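You operate a simulated robot arm through the tools that you are given. There is no shell and no other tool.

The job below is to be done with a simulated robot arm. You get a single attempt, and the scene is never put back.

JOB
Pour off the vase's water, pack vase and stemmed glass, push the crate back.
Fine: old water into the water dish, a teaspoonful left at most, none spilt; set glass down softly; slide the crate into the niche. Set down upright: orange vase, stemmed glass.
Where things are to end (x, y in the base frame): grey crate within 3.5 cm of [73, -57].

Only the result counts: the job must be done as asked and must still hold three seconds after the hand-in. Knocking over, shifting, dropping, spilling or breaking anything else fails it.

ROBOT AND FRAMES
A 7-joint arm with a two-finger parallel gripper, fixed in place. Base frame: the origin is on the floor under the middle of its stand, x ahead of it, y to its left, z up. Units: cm, rad, N and s.
It reaches about 91 cm from its shoulder. Its first joint turns from -2.897 to 2.897 rad. Payload 3.43 kg.
Tool frame: the origin (TCP) lies between the finger pads and is the grasp point; the fingertips stand 3 cm ahead of it; z points along the fingers, y is the line along which they close. Largest opening 9.4 cm; finger width 2.8, thickness 1; the body of the gripper, 5 by 9.6 cm, starts 5.5 cm behind the TCP.
Orientation is that of the tool frame in the base frame, as a unit quaternion [w, x, y, z]. With the fingers straight down and closing along the base's y, the tool's x points along the base's -x, its y along +y and its z along -z.

CONTROLS
- The arm moves only by the tool arm_command. Its argument "moves" is a list of rows, each an object of numbers (a shift or turn left out is 0, a gripper value left out holds the last): "x", "y", "z": the shift along the base's x, y, z in units of 150 mm (1.0 is 150 mm); "ax", "ay", "az": the turn, a rotation vector about the base's x, y, z in units of 90 degrees (1.0 is 90 degrees); "hand": the finger opening in mm, from 0 to 94. In form: [{"x": .., "y": .., "z": .., "ax": .., "ay": .., "az": .., "hand": ..}, ...]. A call has 1 to 20 rows; each row is the pose to reach, as a shift and turn from the pose commanded when the call began. A call with a number of a shift or a turn outside -1 to 1 is refused whole. Rows are played at 5 a second. More than 5 cm and 0.15 rad between two rows, or a gripper value outside its range, and nothing of the call is played. Where a pose cannot be reached the arm comes as near as it can. A force on the tool above 40 N (or 10 N above the force at the start of the call, whichever is more), or a blocked arm, ends the call early, and 0.2 s more pass. The fingers move at their own pace (about 4.5 cm/s each) and stop on an object; they squeeze with about 40 N. The grip force told is the motor's: it shows also when the fingers shut on nothing. Time passes only in rows, and 0.2 s behind the last, so rows that repeat a pose let the fingers close. The reply holds the time, the measured pose of the TCP, the force on the tool along the base axes, the opening and the grip force, in the units named above and with some noise, with the torque about the TCP (base axes, N m) and any sound that the robot's microphone picked up.
- Cameras (640 x 400 px; columns grow to the right, rows downward): "scene" is fixed at [21.92, -50.04, 149.53]; the picture's right is [0.36, -0.93, 0.00], its down [-0.66, -0.26, -0.70] and it looks along [0.65, 0.25, -0.71] (base axes); focal length 252 px, centre (320, 200). "wrist" rides on the gripper at [7.6, 1.4, -10.2] in the tool frame; the picture's right is [-0.18, 0.98, 0.00], its down [-0.75, -0.14, -0.64] and it looks along [-0.63, -0.12, 0.77] (tool axes); focal length 243 px, centre (320, 200). There is no depth. A picture from a camera that has moved, and an enlarged one, comes with that camera's place and axes in the base frame and with its lens.
- capture(camera): a new picture of that camera. No time passes.
- move_column(by): slides the trunk up (or, below 0, down) by that many cm; the arm rides with it, the base frame stays. It gives what a move gives, with no picture.
- close_up(camera, box): a new picture of the part [left, top, right, bottom] of that camera's present view, enlarged. No time passes.
- close_job(): hands the job in; it is judged then, once.

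Nothing tells you positions but the pictures and the camera data. Unless the task says otherwise, let go and move clear before handing in.

The tools are called by a JSON object that holds its "api" and its "payload". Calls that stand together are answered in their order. arm_command: Moves the arm, as the interface text tells. Its arguments: {"type":"object","properties":{"moves":{"type":"array","items":{"type":"object","properties":{"x":{"type":"number"},"y":{"type":"number"},"z":{"type":"number"},"ax":{"type":"number"},"ay":{"type":"number"},"az":{"type":"number"},"hand":{"type":"number"}}}}},"required":["moves"]} The other tools are called the same way: move_column (by) moves the trunk up or down; capture (camera) takes a picture; close_up (camera, box) takes an enlarged picture of a part of a camera's view; close_job () hands the job in.

At the start:

```text
time_s: 0.0
position: [43.69, -18.51, 130.59]
tool_rot: [0.0, 0.0, 1.0, 0.0]
force: [-0.1, -0.1, 0.0]
ft_torque: [0.02, 0.0, 0.0]
gripper_width: 9.42
gripper_force: 0.1
trunk travel left (down, up): [-45.0, 16.0]
```

scene: 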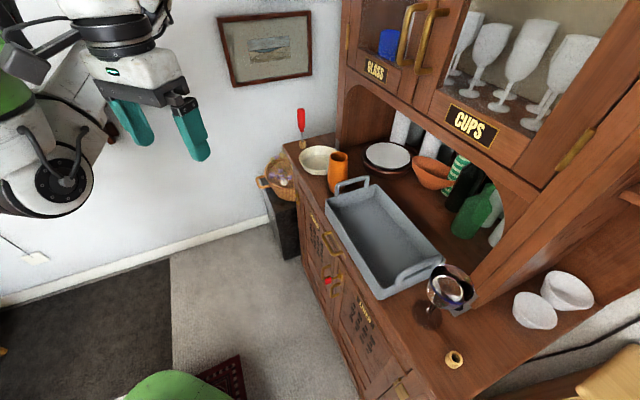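
wrist: 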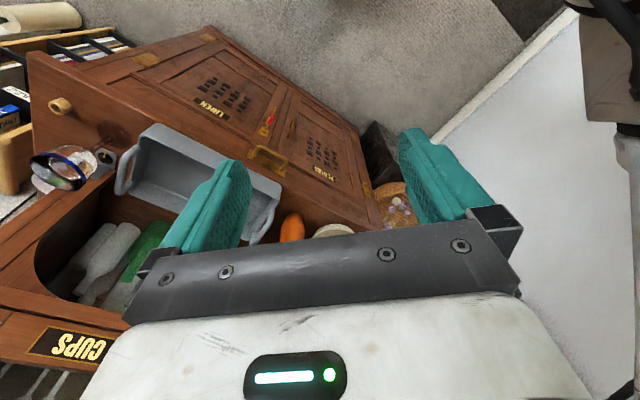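

I see a dresser with a grey two-handled crate, an orange vase, a cream dish (probably the water dish), and a stemmed glass near the crate's right end. I'll take close-ups before moving.

{"api": "close_up", "payload": {"camera": "scene", "box": [250, 100, 410, 200]}}

{"api": "close_up", "payload": {"camera": "scene", "box": [380, 220, 540, 320]}}

{"api": "close_up", "payload": {"camera": "scene", "box": [300, 120, 540, 310]}}

```text
4.00 times, centred on (330, 150) of scene
camera zoom: at [21.92, -50.04, 149.53], right [0.36, -0.93, 0.0], down [-0.66, -0.26, -0.7], along [0.65, 0.25, -0.71], focal length 1009 px, centre (280, 400)
```

zoom: 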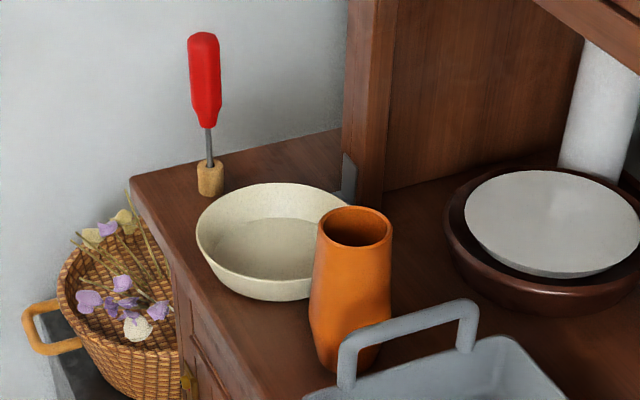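

```text
4.00 times, centred on (460, 270) of scene
camera zoom: at [21.92, -50.04, 149.53], right [0.36, -0.93, 0.0], down [-0.66, -0.26, -0.7], along [0.65, 0.25, -0.71], focal length 1009 px, centre (-240, -80)
```

zoom: 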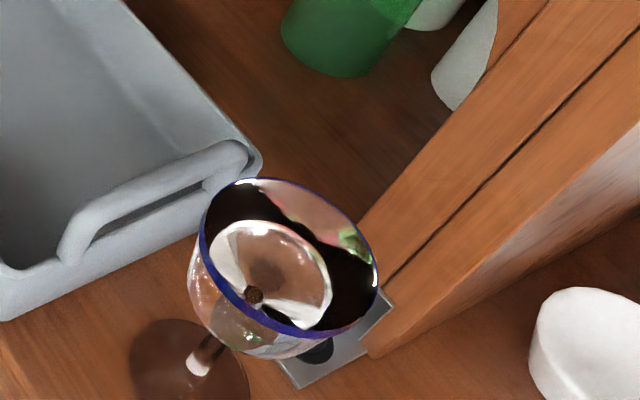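

```text
2.11 times, centred on (420, 215) of scene
camera zoom: at [21.92, -50.04, 149.53], right [0.36, -0.93, 0.0], down [-0.66, -0.26, -0.7], along [0.65, 0.25, -0.71], focal length 531 px, centre (110, 168)
```

zoom: 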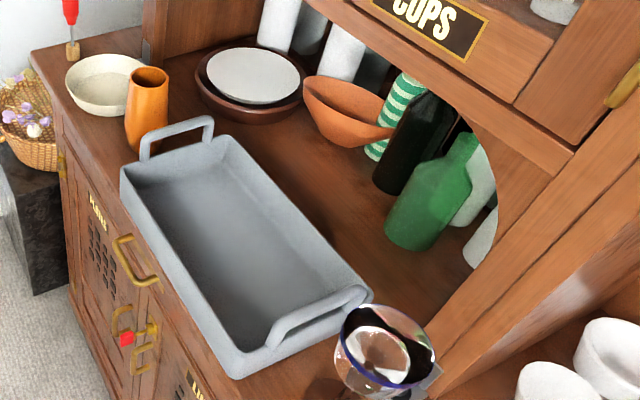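

I've spotted the vase, water dish, crate and blue-rimmed glass. I'll compare the wrist view against the scene view to work out heights and positions.

{"api": "close_up", "payload": {"camera": "wrist", "box": [240, 170, 420, 270]}}

{"api": "close_up", "payload": {"camera": "wrist", "box": [20, 80, 280, 260]}}

```text
3.56 times, centred on (330, 220) of wrist
camera zoom: at [36.0, -17.07, 141.04], right [0.18, 0.98, 0.0], down [0.75, -0.14, 0.64], along [0.63, -0.12, -0.77], focal length 863 px, centre (284, 129)
```

zoom: 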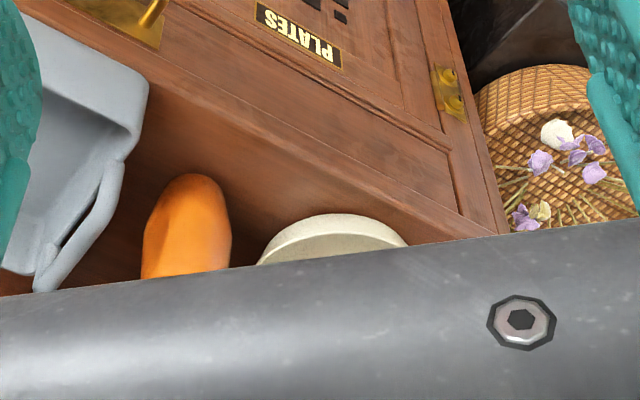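

```text
2.22 times, centred on (150, 170) of wrist
camera zoom: at [36.0, -17.07, 141.04], right [0.18, 0.98, 0.0], down [0.75, -0.14, 0.64], along [0.63, -0.12, -0.77], focal length 539 px, centre (698, 267)
```

zoom: 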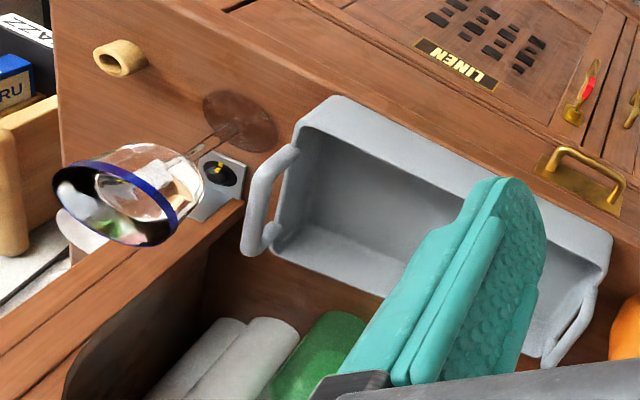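

The counter looks to be about z=92, with the dresser turned 45° to the base. I take the vase to be near (81,-33), the dish near (89,-23), the glass near (50,-65) and the crate near (63,-50). I'll move the wrist camera closer to check these.

{"api": "arm_command", "payload": {"moves": [{"x": 0.2, "y": -0.1}, {"x": 0.4, "y": -0.2}, {"x": 0.6, "y": -0.3}, {"x": 0.8, "y": -0.4}, {"x": 1.0, "y": -0.45}]}}

{"api": "capture", "payload": {"camera": "wrist"}}

```text
time_s: 1.2
position: [58.39, -25.28, 130.82]
tool_rot: [-0.001, 0.0, 1.0, 0.0]
force: [-1.1, 0.1, 0.2]
ft_torque: [-0.01, -0.05, -0.02]
gripper_width: 9.39
gripper_force: 0.1
trunk travel left (down, up): [-45.0, 16.0]
```

```text
taken
camera wrist: at [50.83, -23.9, 141.04], right [0.18, 0.98, 0.0], down [0.75, -0.14, 0.64], along [0.63, -0.12, -0.77], focal length 243 px, centre (320, 200)
```

wrist: 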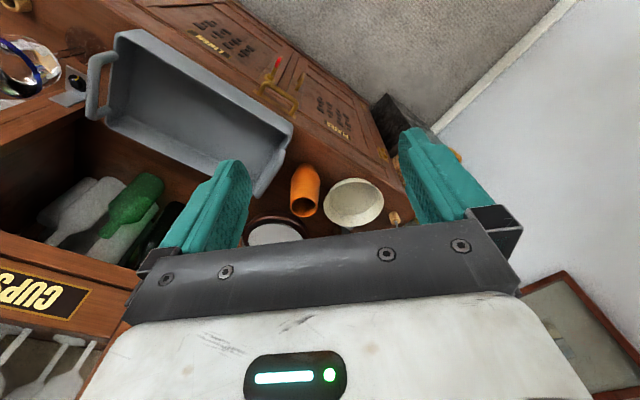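

The vase and dish are both in view between the fingers. I'll zoom in on them to triangulate.

{"api": "close_up", "payload": {"camera": "wrist", "box": [240, 140, 420, 250]}}

{"api": "close_up", "payload": {"camera": "wrist", "box": [0, 0, 200, 125]}}

{"api": "close_up", "payload": {"camera": "wrist", "box": [60, 20, 320, 200]}}

{"api": "capture", "payload": {"camera": "scene"}}

```text
3.56 times, centred on (330, 195) of wrist
camera zoom: at [50.83, -23.9, 141.04], right [0.18, 0.98, 0.0], down [0.75, -0.14, 0.64], along [0.63, -0.12, -0.77], focal length 863 px, centre (284, 218)
```

zoom: 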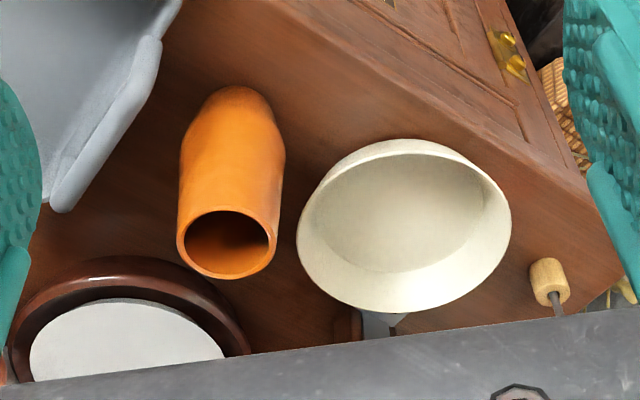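

```text
3.20 times, centred on (100, 62) of wrist
camera zoom: at [50.83, -23.9, 141.04], right [0.18, 0.98, 0.0], down [0.75, -0.14, 0.64], along [0.63, -0.12, -0.77], focal length 776 px, centre (1024, 640)
```

zoom: 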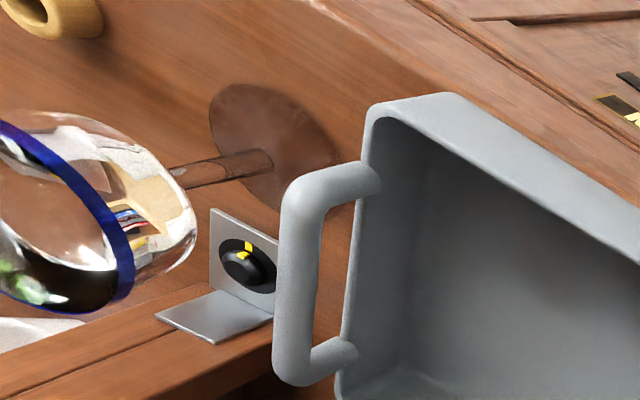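

```text
2.22 times, centred on (190, 110) of wrist
camera zoom: at [50.83, -23.9, 141.04], right [0.18, 0.98, 0.0], down [0.75, -0.14, 0.64], along [0.63, -0.12, -0.77], focal length 539 px, centre (609, 400)
```

zoom: 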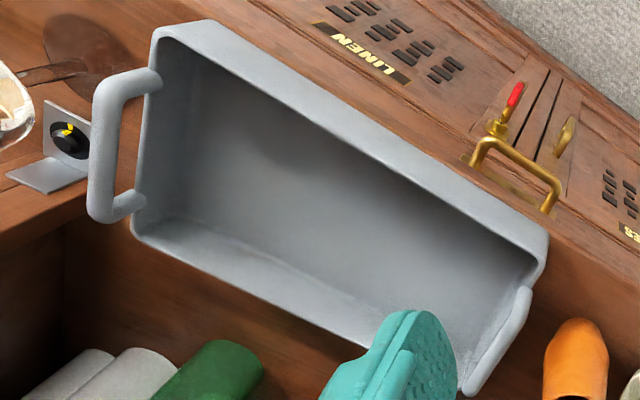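

```text
taken
```

scene: 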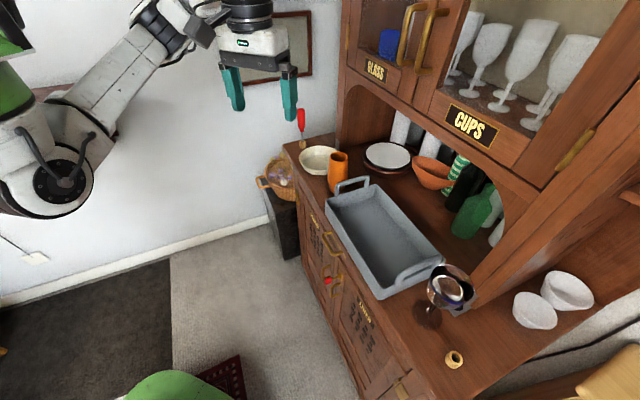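

My fixes so far: vase rim at (82.0,-32.9,104.5), dish centre at (89.9,-22.8) with its rim at z≈96, glass near (50.2,-64.7) with its rim at z≈106, and crate centre near (65.6,-50.3). I'll lower the trunk and look down at the glass and crate.

{"api": "move_column", "payload": {"by": -12}}

{"api": "arm_command", "payload": {"moves": [{"x": -0.13, "y": -0.25}, {"x": -0.26, "y": -0.5}, {"x": -0.39, "y": -0.75}, {"x": -0.52, "y": -1.0}]}}

{"api": "arm_command", "payload": {"moves": [{"x": -0.12, "y": -0.25}, {"x": -0.24, "y": -0.5}, {"x": -0.36, "y": -0.75}, {"x": -0.48, "y": -1.0}]}}

{"api": "capture", "payload": {"camera": "wrist"}}

```text
time_s: 2.7
position: [58.44, -25.2, 118.79]
tool_rot: [-0.001, 0.0, 1.0, 0.0]
force: [0.0, 0.5, 1.1]
ft_torque: [0.01, 0.02, 0.01]
gripper_width: 9.41
gripper_force: 0.2
trunk travel left (down, up): [-33.0, 28.0]
```

```text
time_s: 3.7
position: [50.69, -40.24, 118.65]
tool_rot: [0.0, -0.001, 1.0, 0.001]
force: [-0.6, -0.3, 0.4]
ft_torque: [-0.02, 0.02, -0.05]
gripper_width: 9.39
gripper_force: 0.2
trunk travel left (down, up): [-33.0, 28.0]
```

```text
time_s: 4.7
position: [43.65, -55.23, 118.81]
tool_rot: [0.0, -0.001, 1.0, 0.0]
force: [1.0, 0.4, -0.2]
ft_torque: [-0.02, 0.04, 0.01]
gripper_width: 9.42
gripper_force: 0.1
trunk travel left (down, up): [-33.0, 28.0]
```

```text
taken
camera wrist: at [36.04, -53.9, 129.08], right [0.18, 0.98, 0.0], down [0.75, -0.14, 0.64], along [0.63, -0.12, -0.77], focal length 243 px, centre (320, 200)
```

wrist: 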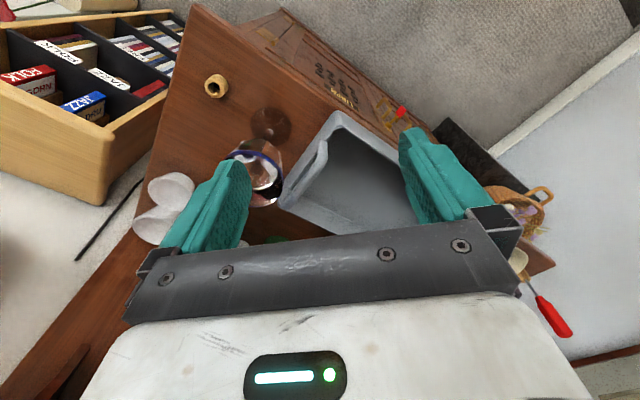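

The glass is now below the left finger. I'll zoom in on it and on the crate's near end.

{"api": "close_up", "payload": {"camera": "wrist", "box": [210, 90, 370, 215]}}

{"api": "close_up", "payload": {"camera": "scene", "box": [400, 250, 500, 340]}}

{"api": "close_up", "payload": {"camera": "scene", "box": [310, 140, 480, 320]}}

```text
3.20 times, centred on (290, 152) of wrist
camera zoom: at [36.04, -53.9, 129.08], right [0.18, 0.98, 0.0], down [0.75, -0.14, 0.64], along [0.63, -0.12, -0.77], focal length 776 px, centre (416, 352)
```

zoom: 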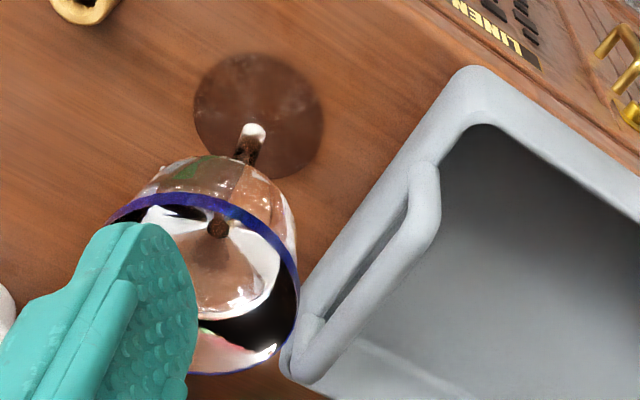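

```text
4.44 times, centred on (450, 295) of scene
camera zoom: at [21.92, -50.04, 149.53], right [0.36, -0.93, 0.0], down [-0.66, -0.26, -0.7], along [0.65, 0.25, -0.71], focal length 1122 px, centre (-258, -222)
```

zoom: 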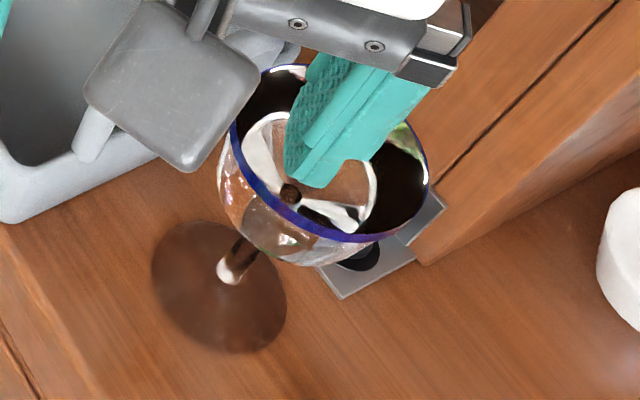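

```text
2.22 times, centred on (395, 230) of scene
camera zoom: at [21.92, -50.04, 149.53], right [0.36, -0.93, 0.0], down [-0.66, -0.26, -0.7], along [0.65, 0.25, -0.71], focal length 561 px, centre (153, 133)
```

zoom: 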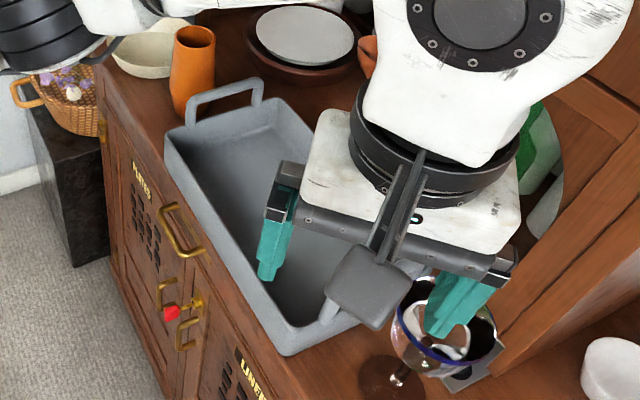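

The glass foot sits at (50.1,-64.6) with a rim radius of about 4.05, and the crate handles stand on its end walls with tops at z≈102. Next I'll swing back toward the vase and pitch the fingers to about 25° below horizontal.

{"api": "arm_command", "payload": {"moves": [{"x": 0.12, "y": 0.125, "ay": -0.0902}, {"x": 0.24, "y": 0.25, "ay": -0.1804}, {"x": 0.36, "y": 0.375, "ay": -0.2706}, {"x": 0.48, "y": 0.5, "ay": -0.3608}, {"x": 0.6, "y": 0.625, "ay": -0.451}, {"x": 0.72, "y": 0.75, "ay": -0.5412}, {"x": 0.84, "y": 0.875, "ay": -0.6314}, {"x": 0.96, "y": 1.0, "ay": -0.7222}]}}

{"api": "arm_command", "payload": {"moves": [{"y": 0.2, "az": -0.061}, {"y": 0.4, "az": -0.122}, {"y": 0.6, "az": -0.183}, {"y": 0.81, "az": -0.244}]}}

{"api": "capture", "payload": {"camera": "scene"}}

{"api": "capture", "payload": {"camera": "wrist"}}

```text
time_s: 6.5
position: [60.62, -41.49, 115.72]
tool_rot: [0.53, 0.004, 0.848, 0.001]
force: [0.0, -0.2, 0.9]
ft_torque: [-0.05, 0.0, 0.01]
gripper_width: 9.41
gripper_force: 0.0
out of reach, approached as far as the arm can: row 7, 8
trunk travel left (down, up): [-33.0, 28.0]
```

```text
time_s: 7.5
position: [60.42, -29.22, 116.67]
tool_rot: [0.529, 0.161, 0.827, -0.103]
force: [-0.5, -0.3, 0.7]
ft_torque: [0.02, 0.03, 0.02]
gripper_width: 9.39
gripper_force: 0.0
trunk travel left (down, up): [-33.0, 28.0]
```

```text
taken
```

scene: 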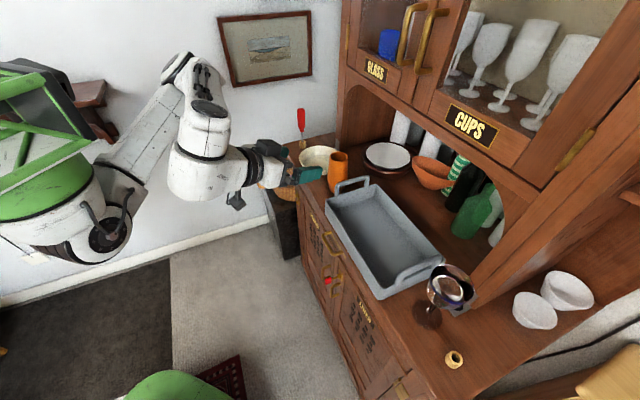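

```text
taken
camera wrist: at [49.31, -23.22, 114.28], right [0.44, 0.88, 0.17], down [-0.3, -0.03, 0.95], along [0.85, -0.47, 0.25], focal length 243 px, centre (320, 200)
```

wrist: 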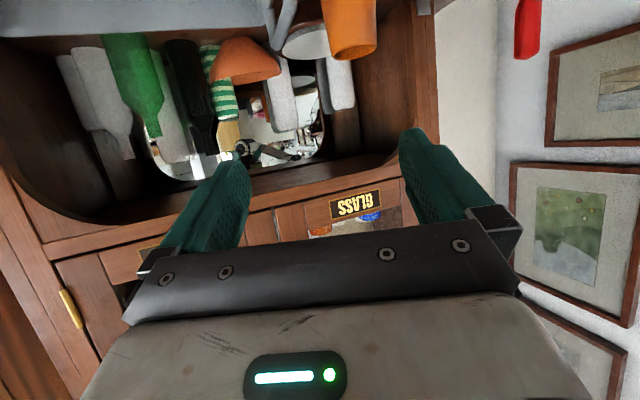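

The fingers now point at yaw -22°, about 25° below horizontal, at (60.4,-29.2,116.7). Next I'll move forward to above the vase and check that I can reach it.

{"api": "arm_command", "payload": {"moves": [{"x": 0.24, "y": -0.04}, {"x": 0.48, "y": -0.08}, {"x": 0.72, "y": -0.12}, {"x": 0.92, "y": -0.16}, {"x": 0.92, "y": -0.16}]}}

{"api": "capture", "payload": {"camera": "scene"}}

```text
time_s: 8.7
position: [74.4, -31.41, 116.7]
tool_rot: [0.528, 0.16, 0.828, -0.102]
force: [-0.4, 0.1, -0.2]
ft_torque: [-0.01, 0.04, 0.02]
gripper_width: 9.39
gripper_force: 0.0
trunk travel left (down, up): [-33.0, 28.0]
```

```text
taken
```

scene: 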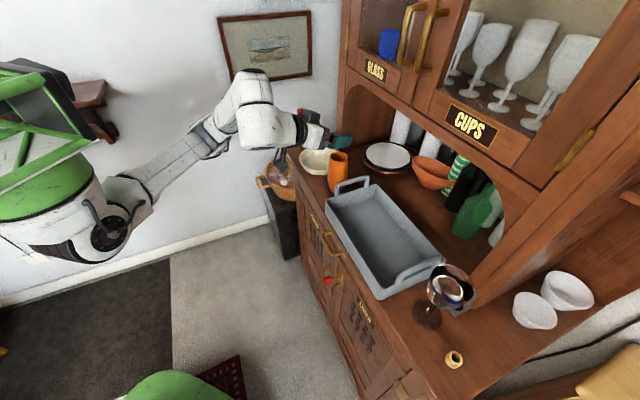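

Reach is fine. I'll go directly above the vase and check the lateral alignment before descending.

{"api": "arm_command", "payload": {"moves": [{"x": 0.2, "y": -0.04, "z": -0.06}, {"x": 0.4, "y": -0.08, "z": -0.12}, {"x": 0.507, "y": -0.1, "z": -0.2}, {"x": 0.507, "y": -0.1, "z": -0.2}]}}

{"api": "close_up", "payload": {"camera": "scene", "box": [270, 100, 410, 200]}}

{"api": "capture", "payload": {"camera": "wrist"}}

```text
time_s: 9.7
position: [82.0, -33.08, 113.66]
tool_rot: [0.527, 0.161, 0.828, -0.102]
force: [0.2, -0.2, 0.7]
ft_torque: [0.0, 0.0, 0.01]
gripper_width: 9.38
gripper_force: 0.0
trunk travel left (down, up): [-33.0, 28.0]
```

```text
4.00 times, centred on (340, 150) of scene
camera zoom: at [21.92, -50.04, 149.53], right [0.36, -0.93, 0.0], down [-0.66, -0.26, -0.7], along [0.65, 0.25, -0.71], focal length 1009 px, centre (240, 400)
```

zoom: 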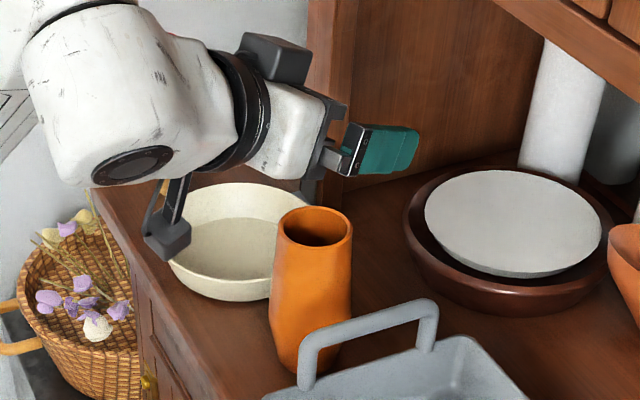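

```text
taken
camera wrist: at [70.95, -27.14, 111.23], right [0.44, 0.88, 0.17], down [-0.3, -0.03, 0.95], along [0.85, -0.47, 0.25], focal length 243 px, centre (320, 200)
```

wrist: 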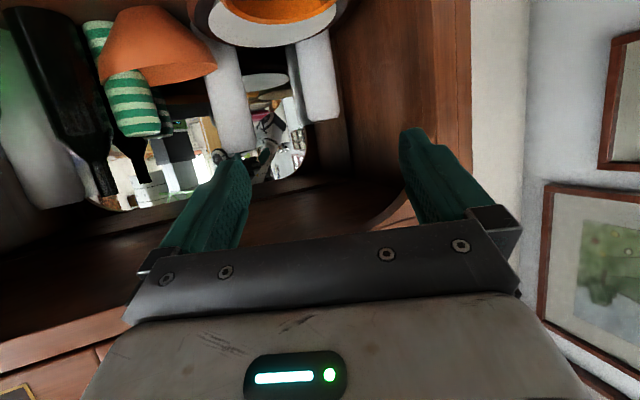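

TCP and vase axis line up to within a few millimetres. I'll descend vertically around the vase.

{"api": "arm_command", "payload": {"moves": [{"z": -0.12}, {"z": -0.24}, {"z": -0.36}, {"z": -0.48}, {"z": -0.6}, {"z": -0.7}, {"z": -0.8}, {"z": -0.8}]}}

{"api": "close_up", "payload": {"camera": "scene", "box": [270, 100, 410, 200]}}

{"api": "capture", "payload": {"camera": "wrist"}}

```text
time_s: 11.5
position: [81.85, -33.14, 101.82]
tool_rot: [0.528, 0.161, 0.828, -0.102]
force: [0.2, 0.6, -0.2]
ft_torque: [-0.01, -0.03, -0.03]
gripper_width: 9.4
gripper_force: 0.0
trunk travel left (down, up): [-33.0, 28.0]
```

```text
4.00 times, centred on (340, 150) of scene
camera zoom: at [21.92, -50.04, 149.53], right [0.36, -0.93, 0.0], down [-0.66, -0.26, -0.7], along [0.65, 0.25, -0.71], focal length 1009 px, centre (240, 400)
```

zoom: 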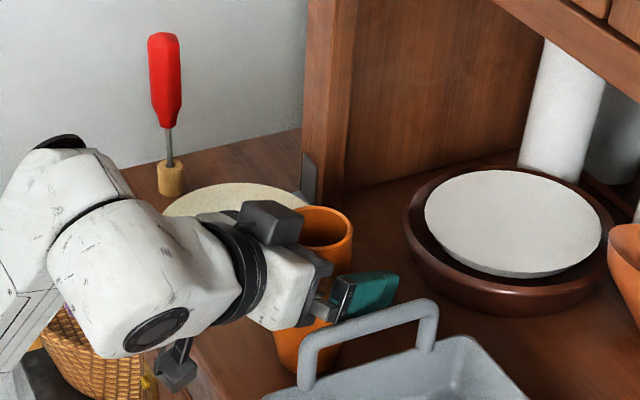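

```text
taken
camera wrist: at [70.8, -27.2, 99.3], right [0.44, 0.88, 0.17], down [-0.3, -0.03, 0.95], along [0.85, -0.47, 0.25], focal length 243 px, centre (320, 200)
```

wrist: 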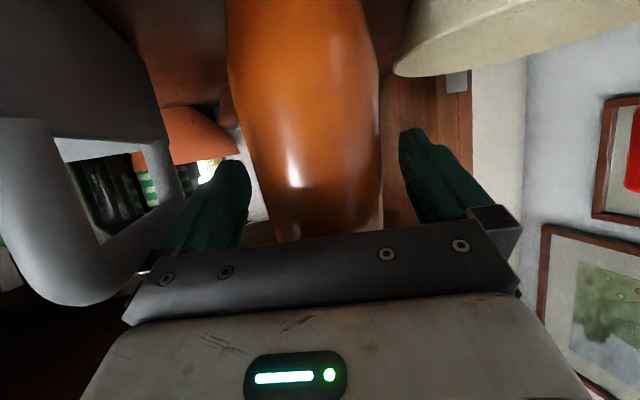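

The vase stands between the open fingers with good clearance. Before gripping, I'll back straight up and test in free space that the wrist can roll about 140° left for the pour.

{"api": "arm_command", "payload": {"moves": [{"z": 0.12}, {"z": 0.24}, {"z": 0.36}, {"z": 0.48}, {"z": 0.6}, {"z": 0.72}, {"z": 0.84}, {"z": 0.96}]}}

{"api": "arm_command", "payload": {"moves": [{"ax": -0.0786, "ay": 0.0318, "az": 0.0392}, {"ax": -0.1572, "ay": 0.0636, "az": 0.0784}, {"ax": -0.2358, "ay": 0.0954, "az": 0.1176}, {"ax": -0.3144, "ay": 0.1272, "az": 0.1568}, {"ax": -0.393, "ay": 0.159, "az": 0.196}, {"ax": -0.4716, "ay": 0.1908, "az": 0.2352}, {"ax": -0.5502, "ay": 0.2226, "az": 0.2744}, {"ax": -0.6288, "ay": 0.2544, "az": 0.3136}, {"ax": -0.7074, "ay": 0.2862, "az": 0.3528}]}}

{"api": "arm_command", "payload": {"moves": [{"ax": -0.0786, "ay": 0.0318, "az": 0.0392}, {"ax": -0.1572, "ay": 0.0636, "az": 0.0784}, {"ax": -0.2358, "ay": 0.0954, "az": 0.1176}, {"ax": -0.3144, "ay": 0.1272, "az": 0.1568}, {"ax": -0.393, "ay": 0.159, "az": 0.196}, {"ax": -0.4716, "ay": 0.1908, "az": 0.2352}, {"ax": -0.5502, "ay": 0.2226, "az": 0.2744}]}}

{"api": "capture", "payload": {"camera": "scene"}}

```text
time_s: 13.3
position: [81.65, -33.15, 116.01]
tool_rot: [0.528, 0.161, 0.828, -0.103]
force: [-0.4, -0.2, 0.0]
ft_torque: [0.01, 0.01, -0.02]
gripper_width: 9.4
gripper_force: 0.1
trunk travel left (down, up): [-33.0, 28.0]
```

```text
time_s: 15.3
position: [82.01, -33.07, 115.96]
tool_rot: [0.353, -0.381, 0.752, -0.406]
force: [-0.4, 0.8, -0.3]
ft_torque: [-0.01, -0.01, -0.02]
gripper_width: 9.4
gripper_force: 0.2
trunk travel left (down, up): [-33.0, 28.0]
```

```text
time_s: 16.9
position: [81.97, -33.27, 116.2]
tool_rot: [-0.107, 0.7, -0.467, 0.529]
force: [-1.2, 0.2, 0.4]
ft_torque: [0.01, 0.0, -0.01]
gripper_width: 9.39
gripper_force: 0.2
trunk travel left (down, up): [-33.0, 28.0]
```

```text
taken
```

scene: 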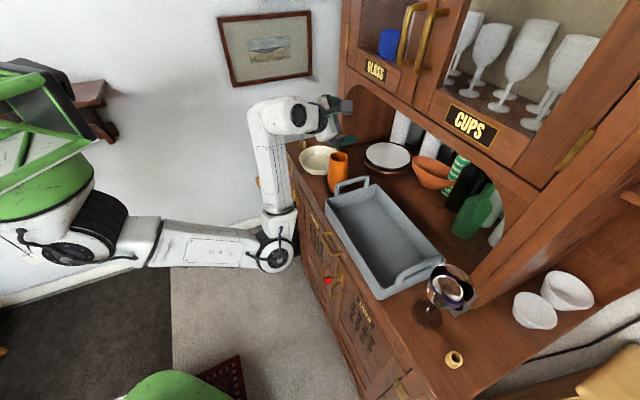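

The roll works, but only by swinging the elbow a long way. Flipping the hand 180° with the camera on top should give the wrist more natural room to roll left, so I'll unroll and then roll the other way.

{"api": "arm_command", "payload": {"moves": [{"ax": 0.0786, "ay": -0.0318, "az": -0.0392}, {"ax": 0.1572, "ay": -0.0636, "az": -0.0784}, {"ax": 0.2358, "ay": -0.0954, "az": -0.1176}, {"ax": 0.3144, "ay": -0.1272, "az": -0.1568}, {"ax": 0.393, "ay": -0.159, "az": -0.196}, {"ax": 0.4716, "ay": -0.1908, "az": -0.2352}, {"ax": 0.5502, "ay": -0.2226, "az": -0.2744}, {"ax": 0.6288, "ay": -0.2544, "az": -0.3136}]}}

{"api": "arm_command", "payload": {"moves": [{"ax": 0.0786, "ay": -0.0318, "az": -0.0392}, {"ax": 0.1572, "ay": -0.0636, "az": -0.0784}, {"ax": 0.2358, "ay": -0.0954, "az": -0.1176}, {"ax": 0.3144, "ay": -0.1272, "az": -0.1568}, {"ax": 0.393, "ay": -0.159, "az": -0.196}, {"ax": 0.4716, "ay": -0.1908, "az": -0.2352}, {"ax": 0.5502, "ay": -0.2226, "az": -0.2744}, {"ax": 0.6288, "ay": -0.2544, "az": -0.3136}]}}

{"api": "capture", "payload": {"camera": "scene"}}

```text
time_s: 18.7
position: [81.99, -33.11, 115.95]
tool_rot: [0.382, -0.323, 0.779, -0.378]
force: [0.0, 0.0, 0.0]
ft_torque: [0.01, -0.04, 0.02]
gripper_width: 9.36
gripper_force: 0.1
trunk travel left (down, up): [-33.0, 28.0]
```

```text
time_s: 20.5
position: [81.95, -33.08, 116.02]
tool_rot: [0.528, 0.161, 0.828, -0.101]
force: [-0.4, 0.1, 0.6]
ft_torque: [0.0, -0.01, 0.0]
gripper_width: 9.4
gripper_force: 0.1
trunk travel left (down, up): [-33.0, 28.0]
```

```text
taken
```

scene: 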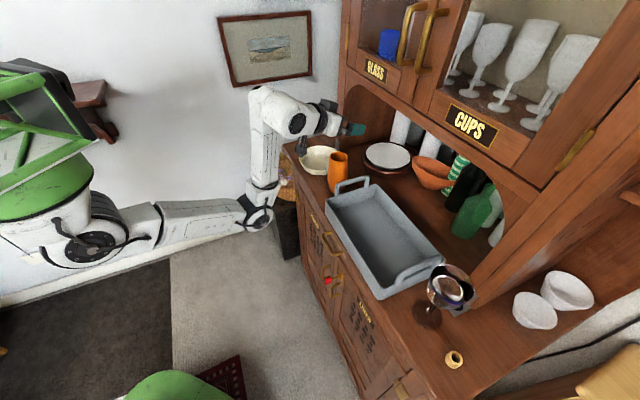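

The orientation is restored, though the elbow still hangs low. I'll keep rolling the other way by 180° to flip the hand.

{"api": "arm_command", "payload": {"moves": [{"ax": 0.0786, "ay": -0.0318, "az": -0.0392}, {"ax": 0.1572, "ay": -0.0636, "az": -0.0784}, {"ax": 0.2358, "ay": -0.0954, "az": -0.1176}, {"ax": 0.3144, "ay": -0.1272, "az": -0.1568}, {"ax": 0.393, "ay": -0.159, "az": -0.196}, {"ax": 0.4716, "ay": -0.1908, "az": -0.2352}, {"ax": 0.5502, "ay": -0.2226, "az": -0.2744}, {"ax": 0.6288, "ay": -0.2544, "az": -0.3136}, {"ax": 0.7074, "ay": -0.2862, "az": -0.3528}, {"ax": 0.786, "ay": -0.318, "az": -0.392}, {"ax": 0.842, "ay": -0.341, "az": -0.42}]}}

{"api": "capture", "payload": {"camera": "scene"}}

```text
time_s: 22.9
position: [82.0, -33.05, 116.04]
tool_rot: [0.446, 0.699, 0.47, 0.302]
force: [0.4, -0.9, 0.5]
ft_torque: [-0.02, -0.01, 0.02]
gripper_width: 9.42
gripper_force: 0.1
trunk travel left (down, up): [-33.0, 28.0]
```

```text
taken
```

scene: 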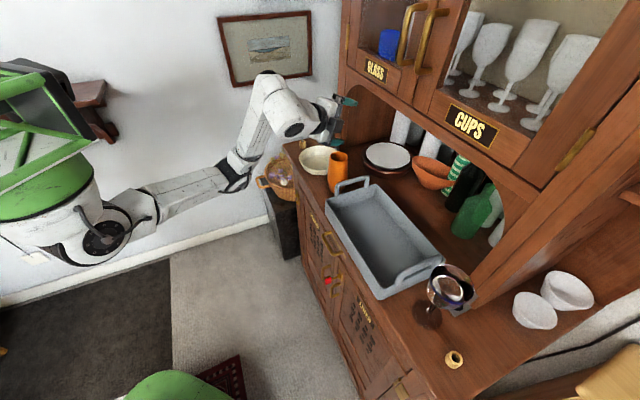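

Rolled 90° right, and the elbow has come back up. I'll carry on with the last 90°.

{"api": "arm_command", "payload": {"moves": [{"ax": 0.0786, "ay": -0.0318, "az": -0.0392}, {"ax": 0.1572, "ay": -0.0636, "az": -0.0784}, {"ax": 0.2358, "ay": -0.0954, "az": -0.1176}, {"ax": 0.3144, "ay": -0.1272, "az": -0.1568}, {"ax": 0.393, "ay": -0.159, "az": -0.196}, {"ax": 0.4716, "ay": -0.1908, "az": -0.2352}, {"ax": 0.5502, "ay": -0.2226, "az": -0.2744}, {"ax": 0.6288, "ay": -0.2544, "az": -0.3136}, {"ax": 0.7074, "ay": -0.2862, "az": -0.3528}, {"ax": 0.786, "ay": -0.318, "az": -0.392}, {"ax": 0.842, "ay": -0.341, "az": -0.42}]}}

{"api": "capture", "payload": {"camera": "scene"}}

{"api": "capture", "payload": {"camera": "wrist"}}

```text
time_s: 25.3
position: [81.88, -33.13, 116.04]
tool_rot: [0.103, 0.826, -0.163, 0.529]
force: [-0.6, -0.1, 0.3]
ft_torque: [0.0, 0.01, 0.0]
gripper_width: 9.4
gripper_force: 0.1
trunk travel left (down, up): [-33.0, 28.0]
```

```text
taken
```

scene: 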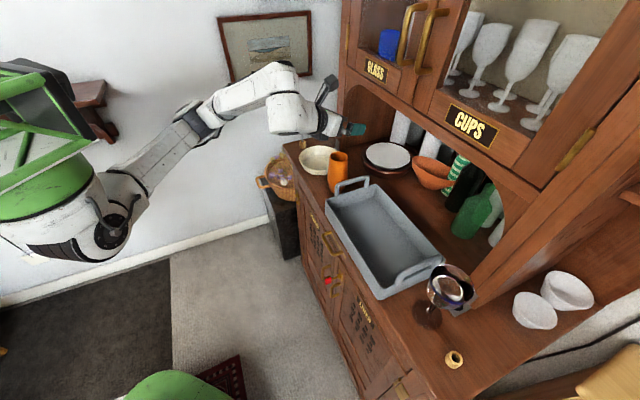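

```text
taken
camera wrist: at [75.75, -32.27, 127.33], right [-0.44, -0.88, -0.17], down [-0.78, 0.47, -0.42], along [0.45, -0.05, -0.89], focal length 243 px, centre (320, 200)
```

wrist: 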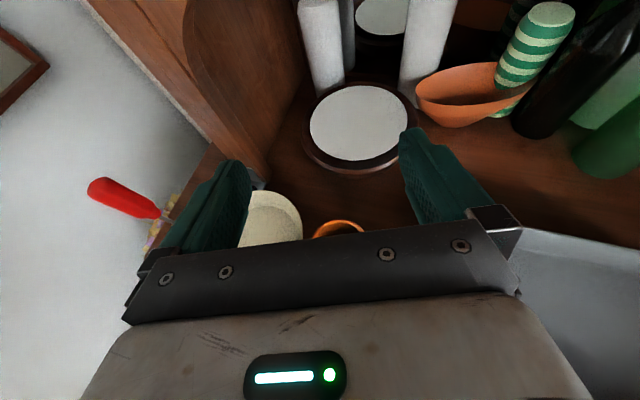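

The hand is flipped with the camera on top, the elbow is back in a normal position, and the vase rim sits between the fingers. I'll descend around the vase again.

{"api": "arm_command", "payload": {"moves": [{"x": 0.01, "y": 0.015, "z": -0.14}, {"x": 0.01, "y": 0.015, "z": -0.28}, {"x": 0.01, "y": 0.015, "z": -0.42}, {"x": 0.01, "y": 0.015, "z": -0.56}, {"x": 0.01, "y": 0.015, "z": -0.7}, {"x": 0.01, "y": 0.015, "z": -0.8}, {"x": 0.01, "y": 0.015, "z": -0.9}, {"x": 0.01, "y": 0.015, "z": -0.98}, {"x": 0.01, "y": 0.015, "z": -0.98}]}}

{"api": "capture", "payload": {"camera": "wrist"}}

{"api": "close_up", "payload": {"camera": "scene", "box": [270, 100, 410, 200]}}

```text
time_s: 27.3
position: [82.06, -32.95, 101.4]
tool_rot: [0.103, 0.826, -0.162, 0.53]
force: [1.3, 0.7, 1.1]
ft_torque: [-0.03, 0.04, 0.03]
gripper_width: 9.38
gripper_force: 0.1
trunk travel left (down, up): [-33.0, 28.0]
```

```text
taken
camera wrist: at [75.81, -32.0, 112.72], right [-0.44, -0.88, -0.17], down [-0.78, 0.47, -0.42], along [0.45, -0.05, -0.89], focal length 243 px, centre (320, 200)
```

wrist: 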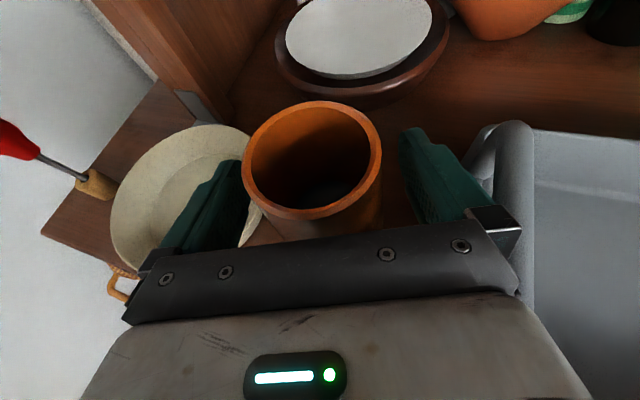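

```text
4.00 times, centred on (340, 150) of scene
camera zoom: at [21.92, -50.04, 149.53], right [0.36, -0.93, 0.0], down [-0.66, -0.26, -0.7], along [0.65, 0.25, -0.71], focal length 1009 px, centre (240, 400)
```

zoom: 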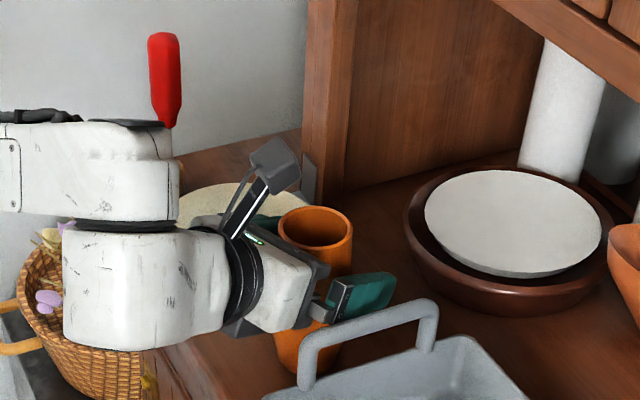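

The vase is centred between the fingers. I'll zoom into it to see the water level, then close the grip.

{"api": "close_up", "payload": {"camera": "wrist", "box": [220, 80, 400, 220]}}

{"api": "arm_command", "payload": {"moves": [{"hand": 80}, {"hand": 70}, {"hand": 62}, {"hand": 50}, {"hand": 40}, {"hand": 40}, {"hand": 40}]}}

{"api": "capture", "payload": {"camera": "wrist"}}

```text
2.86 times, centred on (310, 150) of wrist
camera zoom: at [75.81, -32.0, 112.72], right [-0.44, -0.88, -0.17], down [-0.78, 0.47, -0.42], along [0.45, -0.05, -0.89], focal length 693 px, centre (349, 343)
```

zoom: 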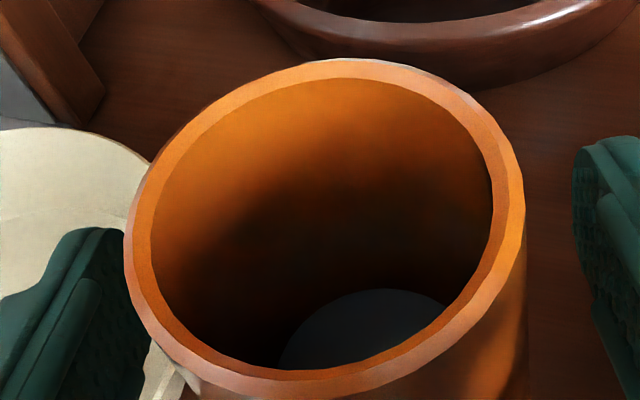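

```text
time_s: 28.9
position: [82.05, -32.85, 101.43]
tool_rot: [0.104, 0.825, -0.162, 0.531]
force: [-0.1, -0.3, 1.0]
ft_torque: [-0.02, 0.06, 0.1]
gripper_width: 5.9
gripper_force: 40.0
trunk travel left (down, up): [-33.0, 28.0]
```

```text
taken
camera wrist: at [75.79, -32.02, 112.72], right [-0.44, -0.88, -0.17], down [-0.78, 0.47, -0.42], along [0.45, -0.05, -0.89], focal length 243 px, centre (320, 200)
```

wrist: 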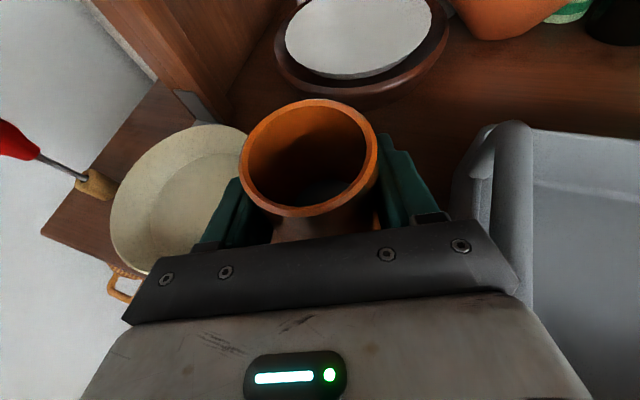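

The grip is firm (5.9 cm, 40 N), and the water looks low in the vase. I'll lift slowly straight up.

{"api": "arm_command", "payload": {"moves": [{"z": 0.02, "hand": 40}, {"z": 0.06}, {"z": 0.11}, {"z": 0.17}, {"z": 0.24}, {"z": 0.31}, {"z": 0.38}, {"z": 0.43}, {"z": 0.45}, {"z": 0.45}]}}

{"api": "capture", "payload": {"camera": "wrist"}}

{"api": "close_up", "payload": {"camera": "scene", "box": [270, 100, 410, 200]}}

```text
time_s: 31.1
position: [82.01, -32.96, 108.16]
tool_rot: [0.103, 0.826, -0.162, 0.531]
force: [0.7, 0.2, -3.0]
ft_torque: [-0.03, -0.05, -0.02]
gripper_width: 5.9
gripper_force: 39.9
trunk travel left (down, up): [-33.0, 28.0]
```

```text
taken
camera wrist: at [75.84, -32.02, 119.47], right [-0.44, -0.88, -0.17], down [-0.78, 0.47, -0.42], along [0.45, -0.05, -0.89], focal length 243 px, centre (320, 200)
```

wrist: 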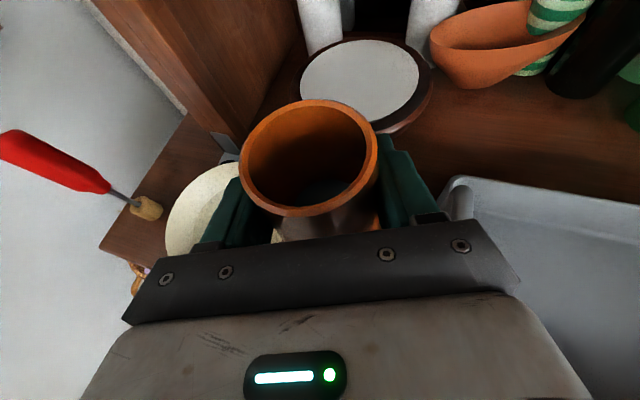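

```text
4.00 times, centred on (340, 150) of scene
camera zoom: at [21.92, -50.04, 149.53], right [0.36, -0.93, 0.0], down [-0.66, -0.26, -0.7], along [0.65, 0.25, -0.71], focal length 1009 px, centre (240, 400)
```

zoom: 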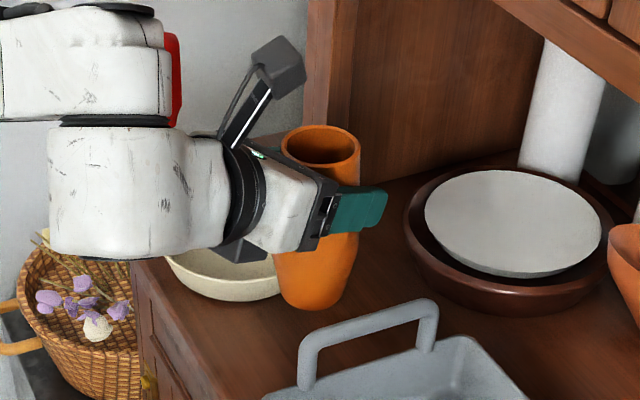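

Lifted cleanly; vase and water weigh about 3 N. I'll carry it upright to the pour point beside the dish, TCP about (89,-24.6), moving gently.

{"api": "arm_command", "payload": {"moves": [{"x": 0.03, "y": 0.036}, {"x": 0.09, "y": 0.107}, {"x": 0.165, "y": 0.197}, {"x": 0.245, "y": 0.292}, {"x": 0.325, "y": 0.388}, {"x": 0.395, "y": 0.471}, {"x": 0.445, "y": 0.531}, {"x": 0.467, "y": 0.557}, {"x": 0.467, "y": 0.557}]}}

{"api": "capture", "payload": {"camera": "wrist"}}

{"api": "capture", "payload": {"camera": "scene"}}

{"api": "close_up", "payload": {"camera": "scene", "box": [270, 90, 410, 190]}}

```text
time_s: 33.1
position: [88.95, -24.5, 107.97]
tool_rot: [0.104, 0.826, -0.162, 0.53]
force: [-0.2, -0.1, -3.1]
ft_torque: [0.02, -0.01, 0.01]
gripper_width: 5.89
gripper_force: 40.2
trunk travel left (down, up): [-33.0, 28.0]
```

```text
taken
camera wrist: at [82.77, -23.59, 119.3], right [-0.44, -0.88, -0.17], down [-0.78, 0.47, -0.42], along [0.45, -0.05, -0.89], focal length 243 px, centre (320, 200)
```

wrist: 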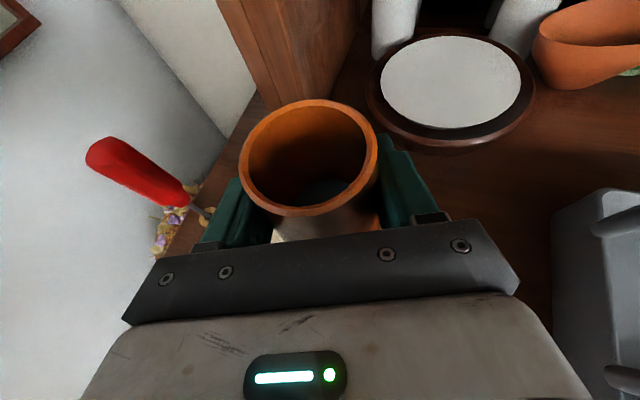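

```text
taken
```

scene: 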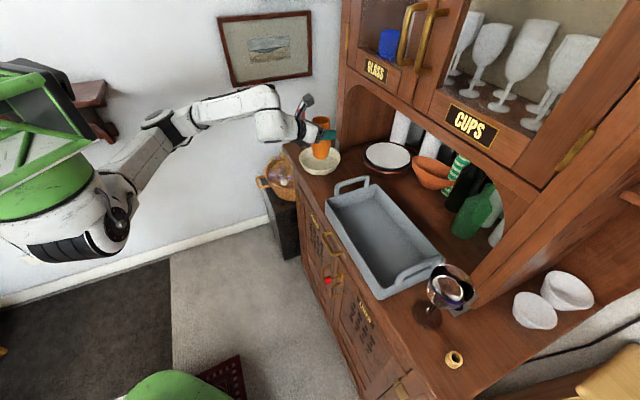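

```text
4.00 times, centred on (340, 140) of scene
camera zoom: at [21.92, -50.04, 149.53], right [0.36, -0.93, 0.0], down [-0.66, -0.26, -0.7], along [0.65, 0.25, -0.71], focal length 1009 px, centre (240, 440)
```

zoom: 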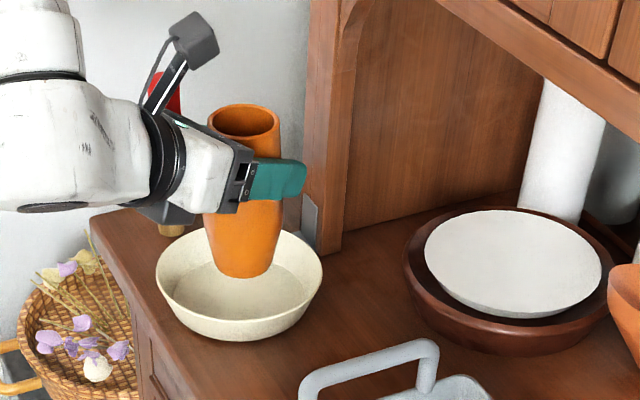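

The vase hovers upright over the dish, with its base about 2.5 cm clear of the rim. I'll tilt left to 60°, before any water should flow, while shifting right so the lip stays over the dish.

{"api": "arm_command", "payload": {"moves": [{"ax": -0.0468, "ay": 0.0191, "az": 0.0232, "x": 0.005, "y": -0.02}, {"ax": -0.1029, "ay": 0.042, "az": 0.051, "x": 0.012, "y": -0.045}, {"ax": -0.159, "ay": 0.0649, "az": 0.0788, "x": 0.02, "y": -0.075}, {"ax": -0.2152, "ay": 0.0878, "az": 0.1066, "x": 0.028, "y": -0.105}, {"ax": -0.2713, "ay": 0.1107, "az": 0.1344, "x": 0.037, "y": -0.135}, {"ax": -0.3274, "ay": 0.1336, "az": 0.1622, "x": 0.045, "y": -0.165}, {"ax": -0.3836, "ay": 0.1565, "az": 0.19, "x": 0.053, "y": -0.195}, {"ax": -0.4397, "ay": 0.1794, "az": 0.2178, "x": 0.061, "y": -0.225}, {"ax": -0.4958, "ay": 0.2023, "az": 0.2456, "x": 0.069, "y": -0.255}, {"ax": -0.5613, "ay": 0.2291, "az": 0.278, "x": 0.077, "y": -0.28}, {"ax": -0.5613, "ay": 0.2291, "az": 0.278, "x": 0.077, "y": -0.28}]}}

{"api": "capture", "payload": {"camera": "scene"}}

{"api": "close_up", "payload": {"camera": "scene", "box": [270, 90, 410, 190]}}

{"api": "capture", "payload": {"camera": "wrist"}}

```text
time_s: 35.5
position: [90.07, -28.85, 108.12]
tool_rot: [0.355, 0.797, 0.273, 0.406]
force: [0.1, -0.8, -3.1]
ft_torque: [0.14, -0.01, 0.02]
gripper_width: 5.89
gripper_force: 40.1
trunk travel left (down, up): [-33.0, 28.0]
```

```text
taken
```

scene: 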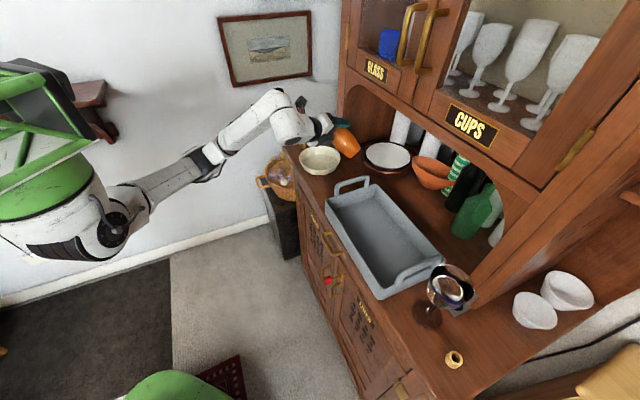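

```text
4.00 times, centred on (340, 140) of scene
camera zoom: at [21.92, -50.04, 149.53], right [0.36, -0.93, 0.0], down [-0.66, -0.26, -0.7], along [0.65, 0.25, -0.71], focal length 1009 px, centre (240, 440)
```

zoom: 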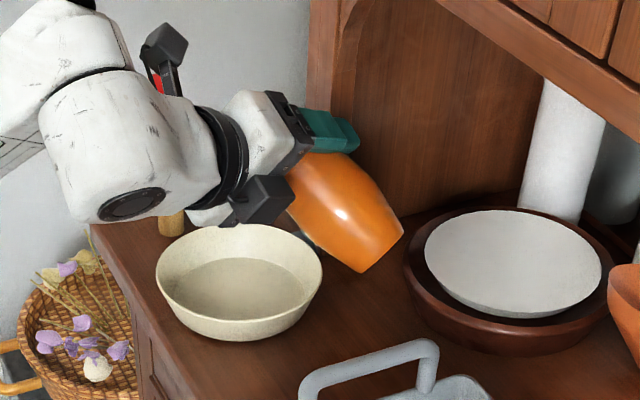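

```text
taken
camera wrist: at [85.66, -20.64, 117.04], right [0.05, -0.72, 0.69], down [-0.95, -0.24, -0.18], along [0.3, -0.65, -0.7], focal length 243 px, centre (320, 200)
```

wrist: 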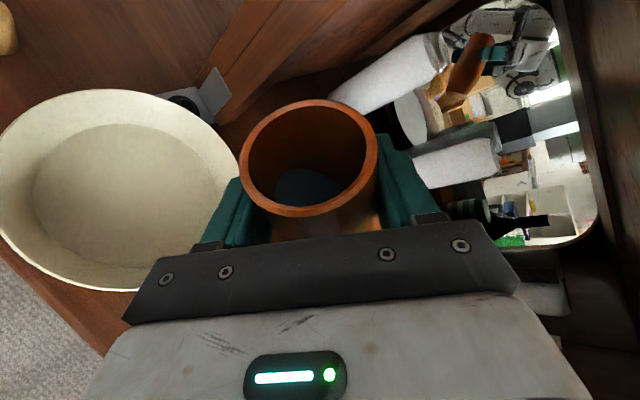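

The tilt is clean and the lip sits over the dish. I'll zoom into the vase to see the water before lowering a little and pouring slowly.

{"api": "close_up", "payload": {"camera": "wrist", "box": [220, 80, 400, 220]}}

{"api": "arm_command", "payload": {"moves": [{"z": -0.04, "ax": -0.028, "ay": 0.0115, "az": 0.0139}, {"z": -0.09, "ax": -0.0561, "ay": 0.0229, "az": 0.0278}, {"z": -0.15, "ax": -0.0842, "ay": 0.0344, "az": 0.0417}, {"z": -0.2, "ax": -0.1123, "ay": 0.0458, "az": 0.0556}, {"z": -0.23, "ax": -0.1123, "ay": 0.0458, "az": 0.0556}, {"z": -0.23, "ax": -0.1123, "ay": 0.0458, "az": 0.0556}]}}

{"api": "capture", "payload": {"camera": "wrist"}}

{"api": "close_up", "payload": {"camera": "scene", "box": [270, 90, 410, 190]}}

```text
2.86 times, centred on (310, 150) of wrist
camera zoom: at [85.66, -20.64, 117.04], right [0.05, -0.72, 0.69], down [-0.95, -0.24, -0.18], along [0.3, -0.65, -0.7], focal length 693 px, centre (349, 343)
```

zoom: 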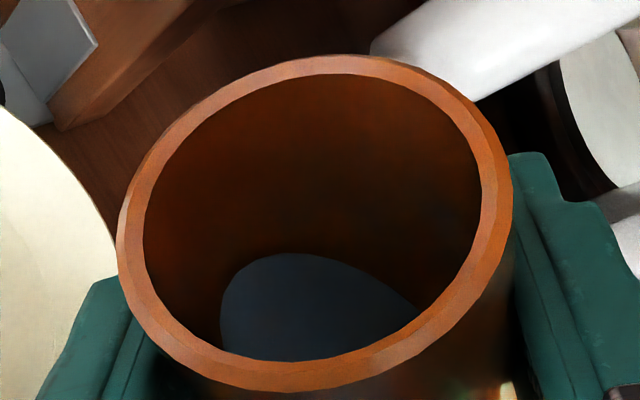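

```text
time_s: 36.9
position: [90.29, -28.81, 104.67]
tool_rot: [0.396, 0.764, 0.354, 0.367]
force: [0.1, 0.1, -3.4]
ft_torque: [0.16, -0.06, 0.0]
gripper_width: 5.9
gripper_force: 40.4
trunk travel left (down, up): [-33.0, 28.0]
```

```text
taken
camera wrist: at [85.63, -19.61, 112.41], right [0.16, -0.58, 0.8], down [-0.94, -0.35, -0.06], along [0.31, -0.74, -0.6], focal length 243 px, centre (320, 200)
```

wrist: 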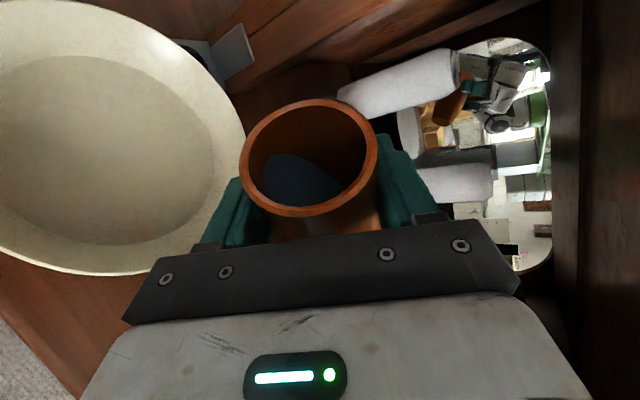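

```text
4.00 times, centred on (340, 140) of scene
camera zoom: at [21.92, -50.04, 149.53], right [0.36, -0.93, 0.0], down [-0.66, -0.26, -0.7], along [0.65, 0.25, -0.71], focal length 1009 px, centre (240, 440)
```

zoom: 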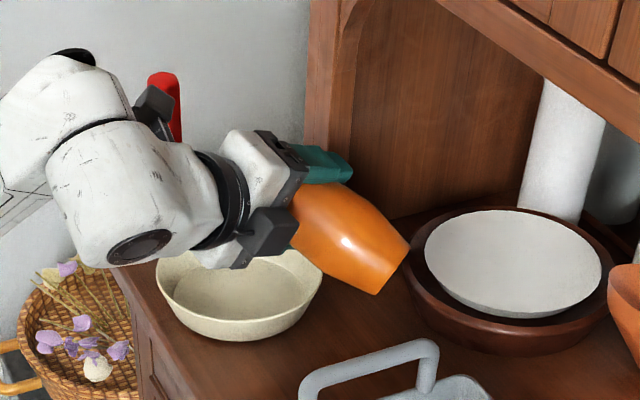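

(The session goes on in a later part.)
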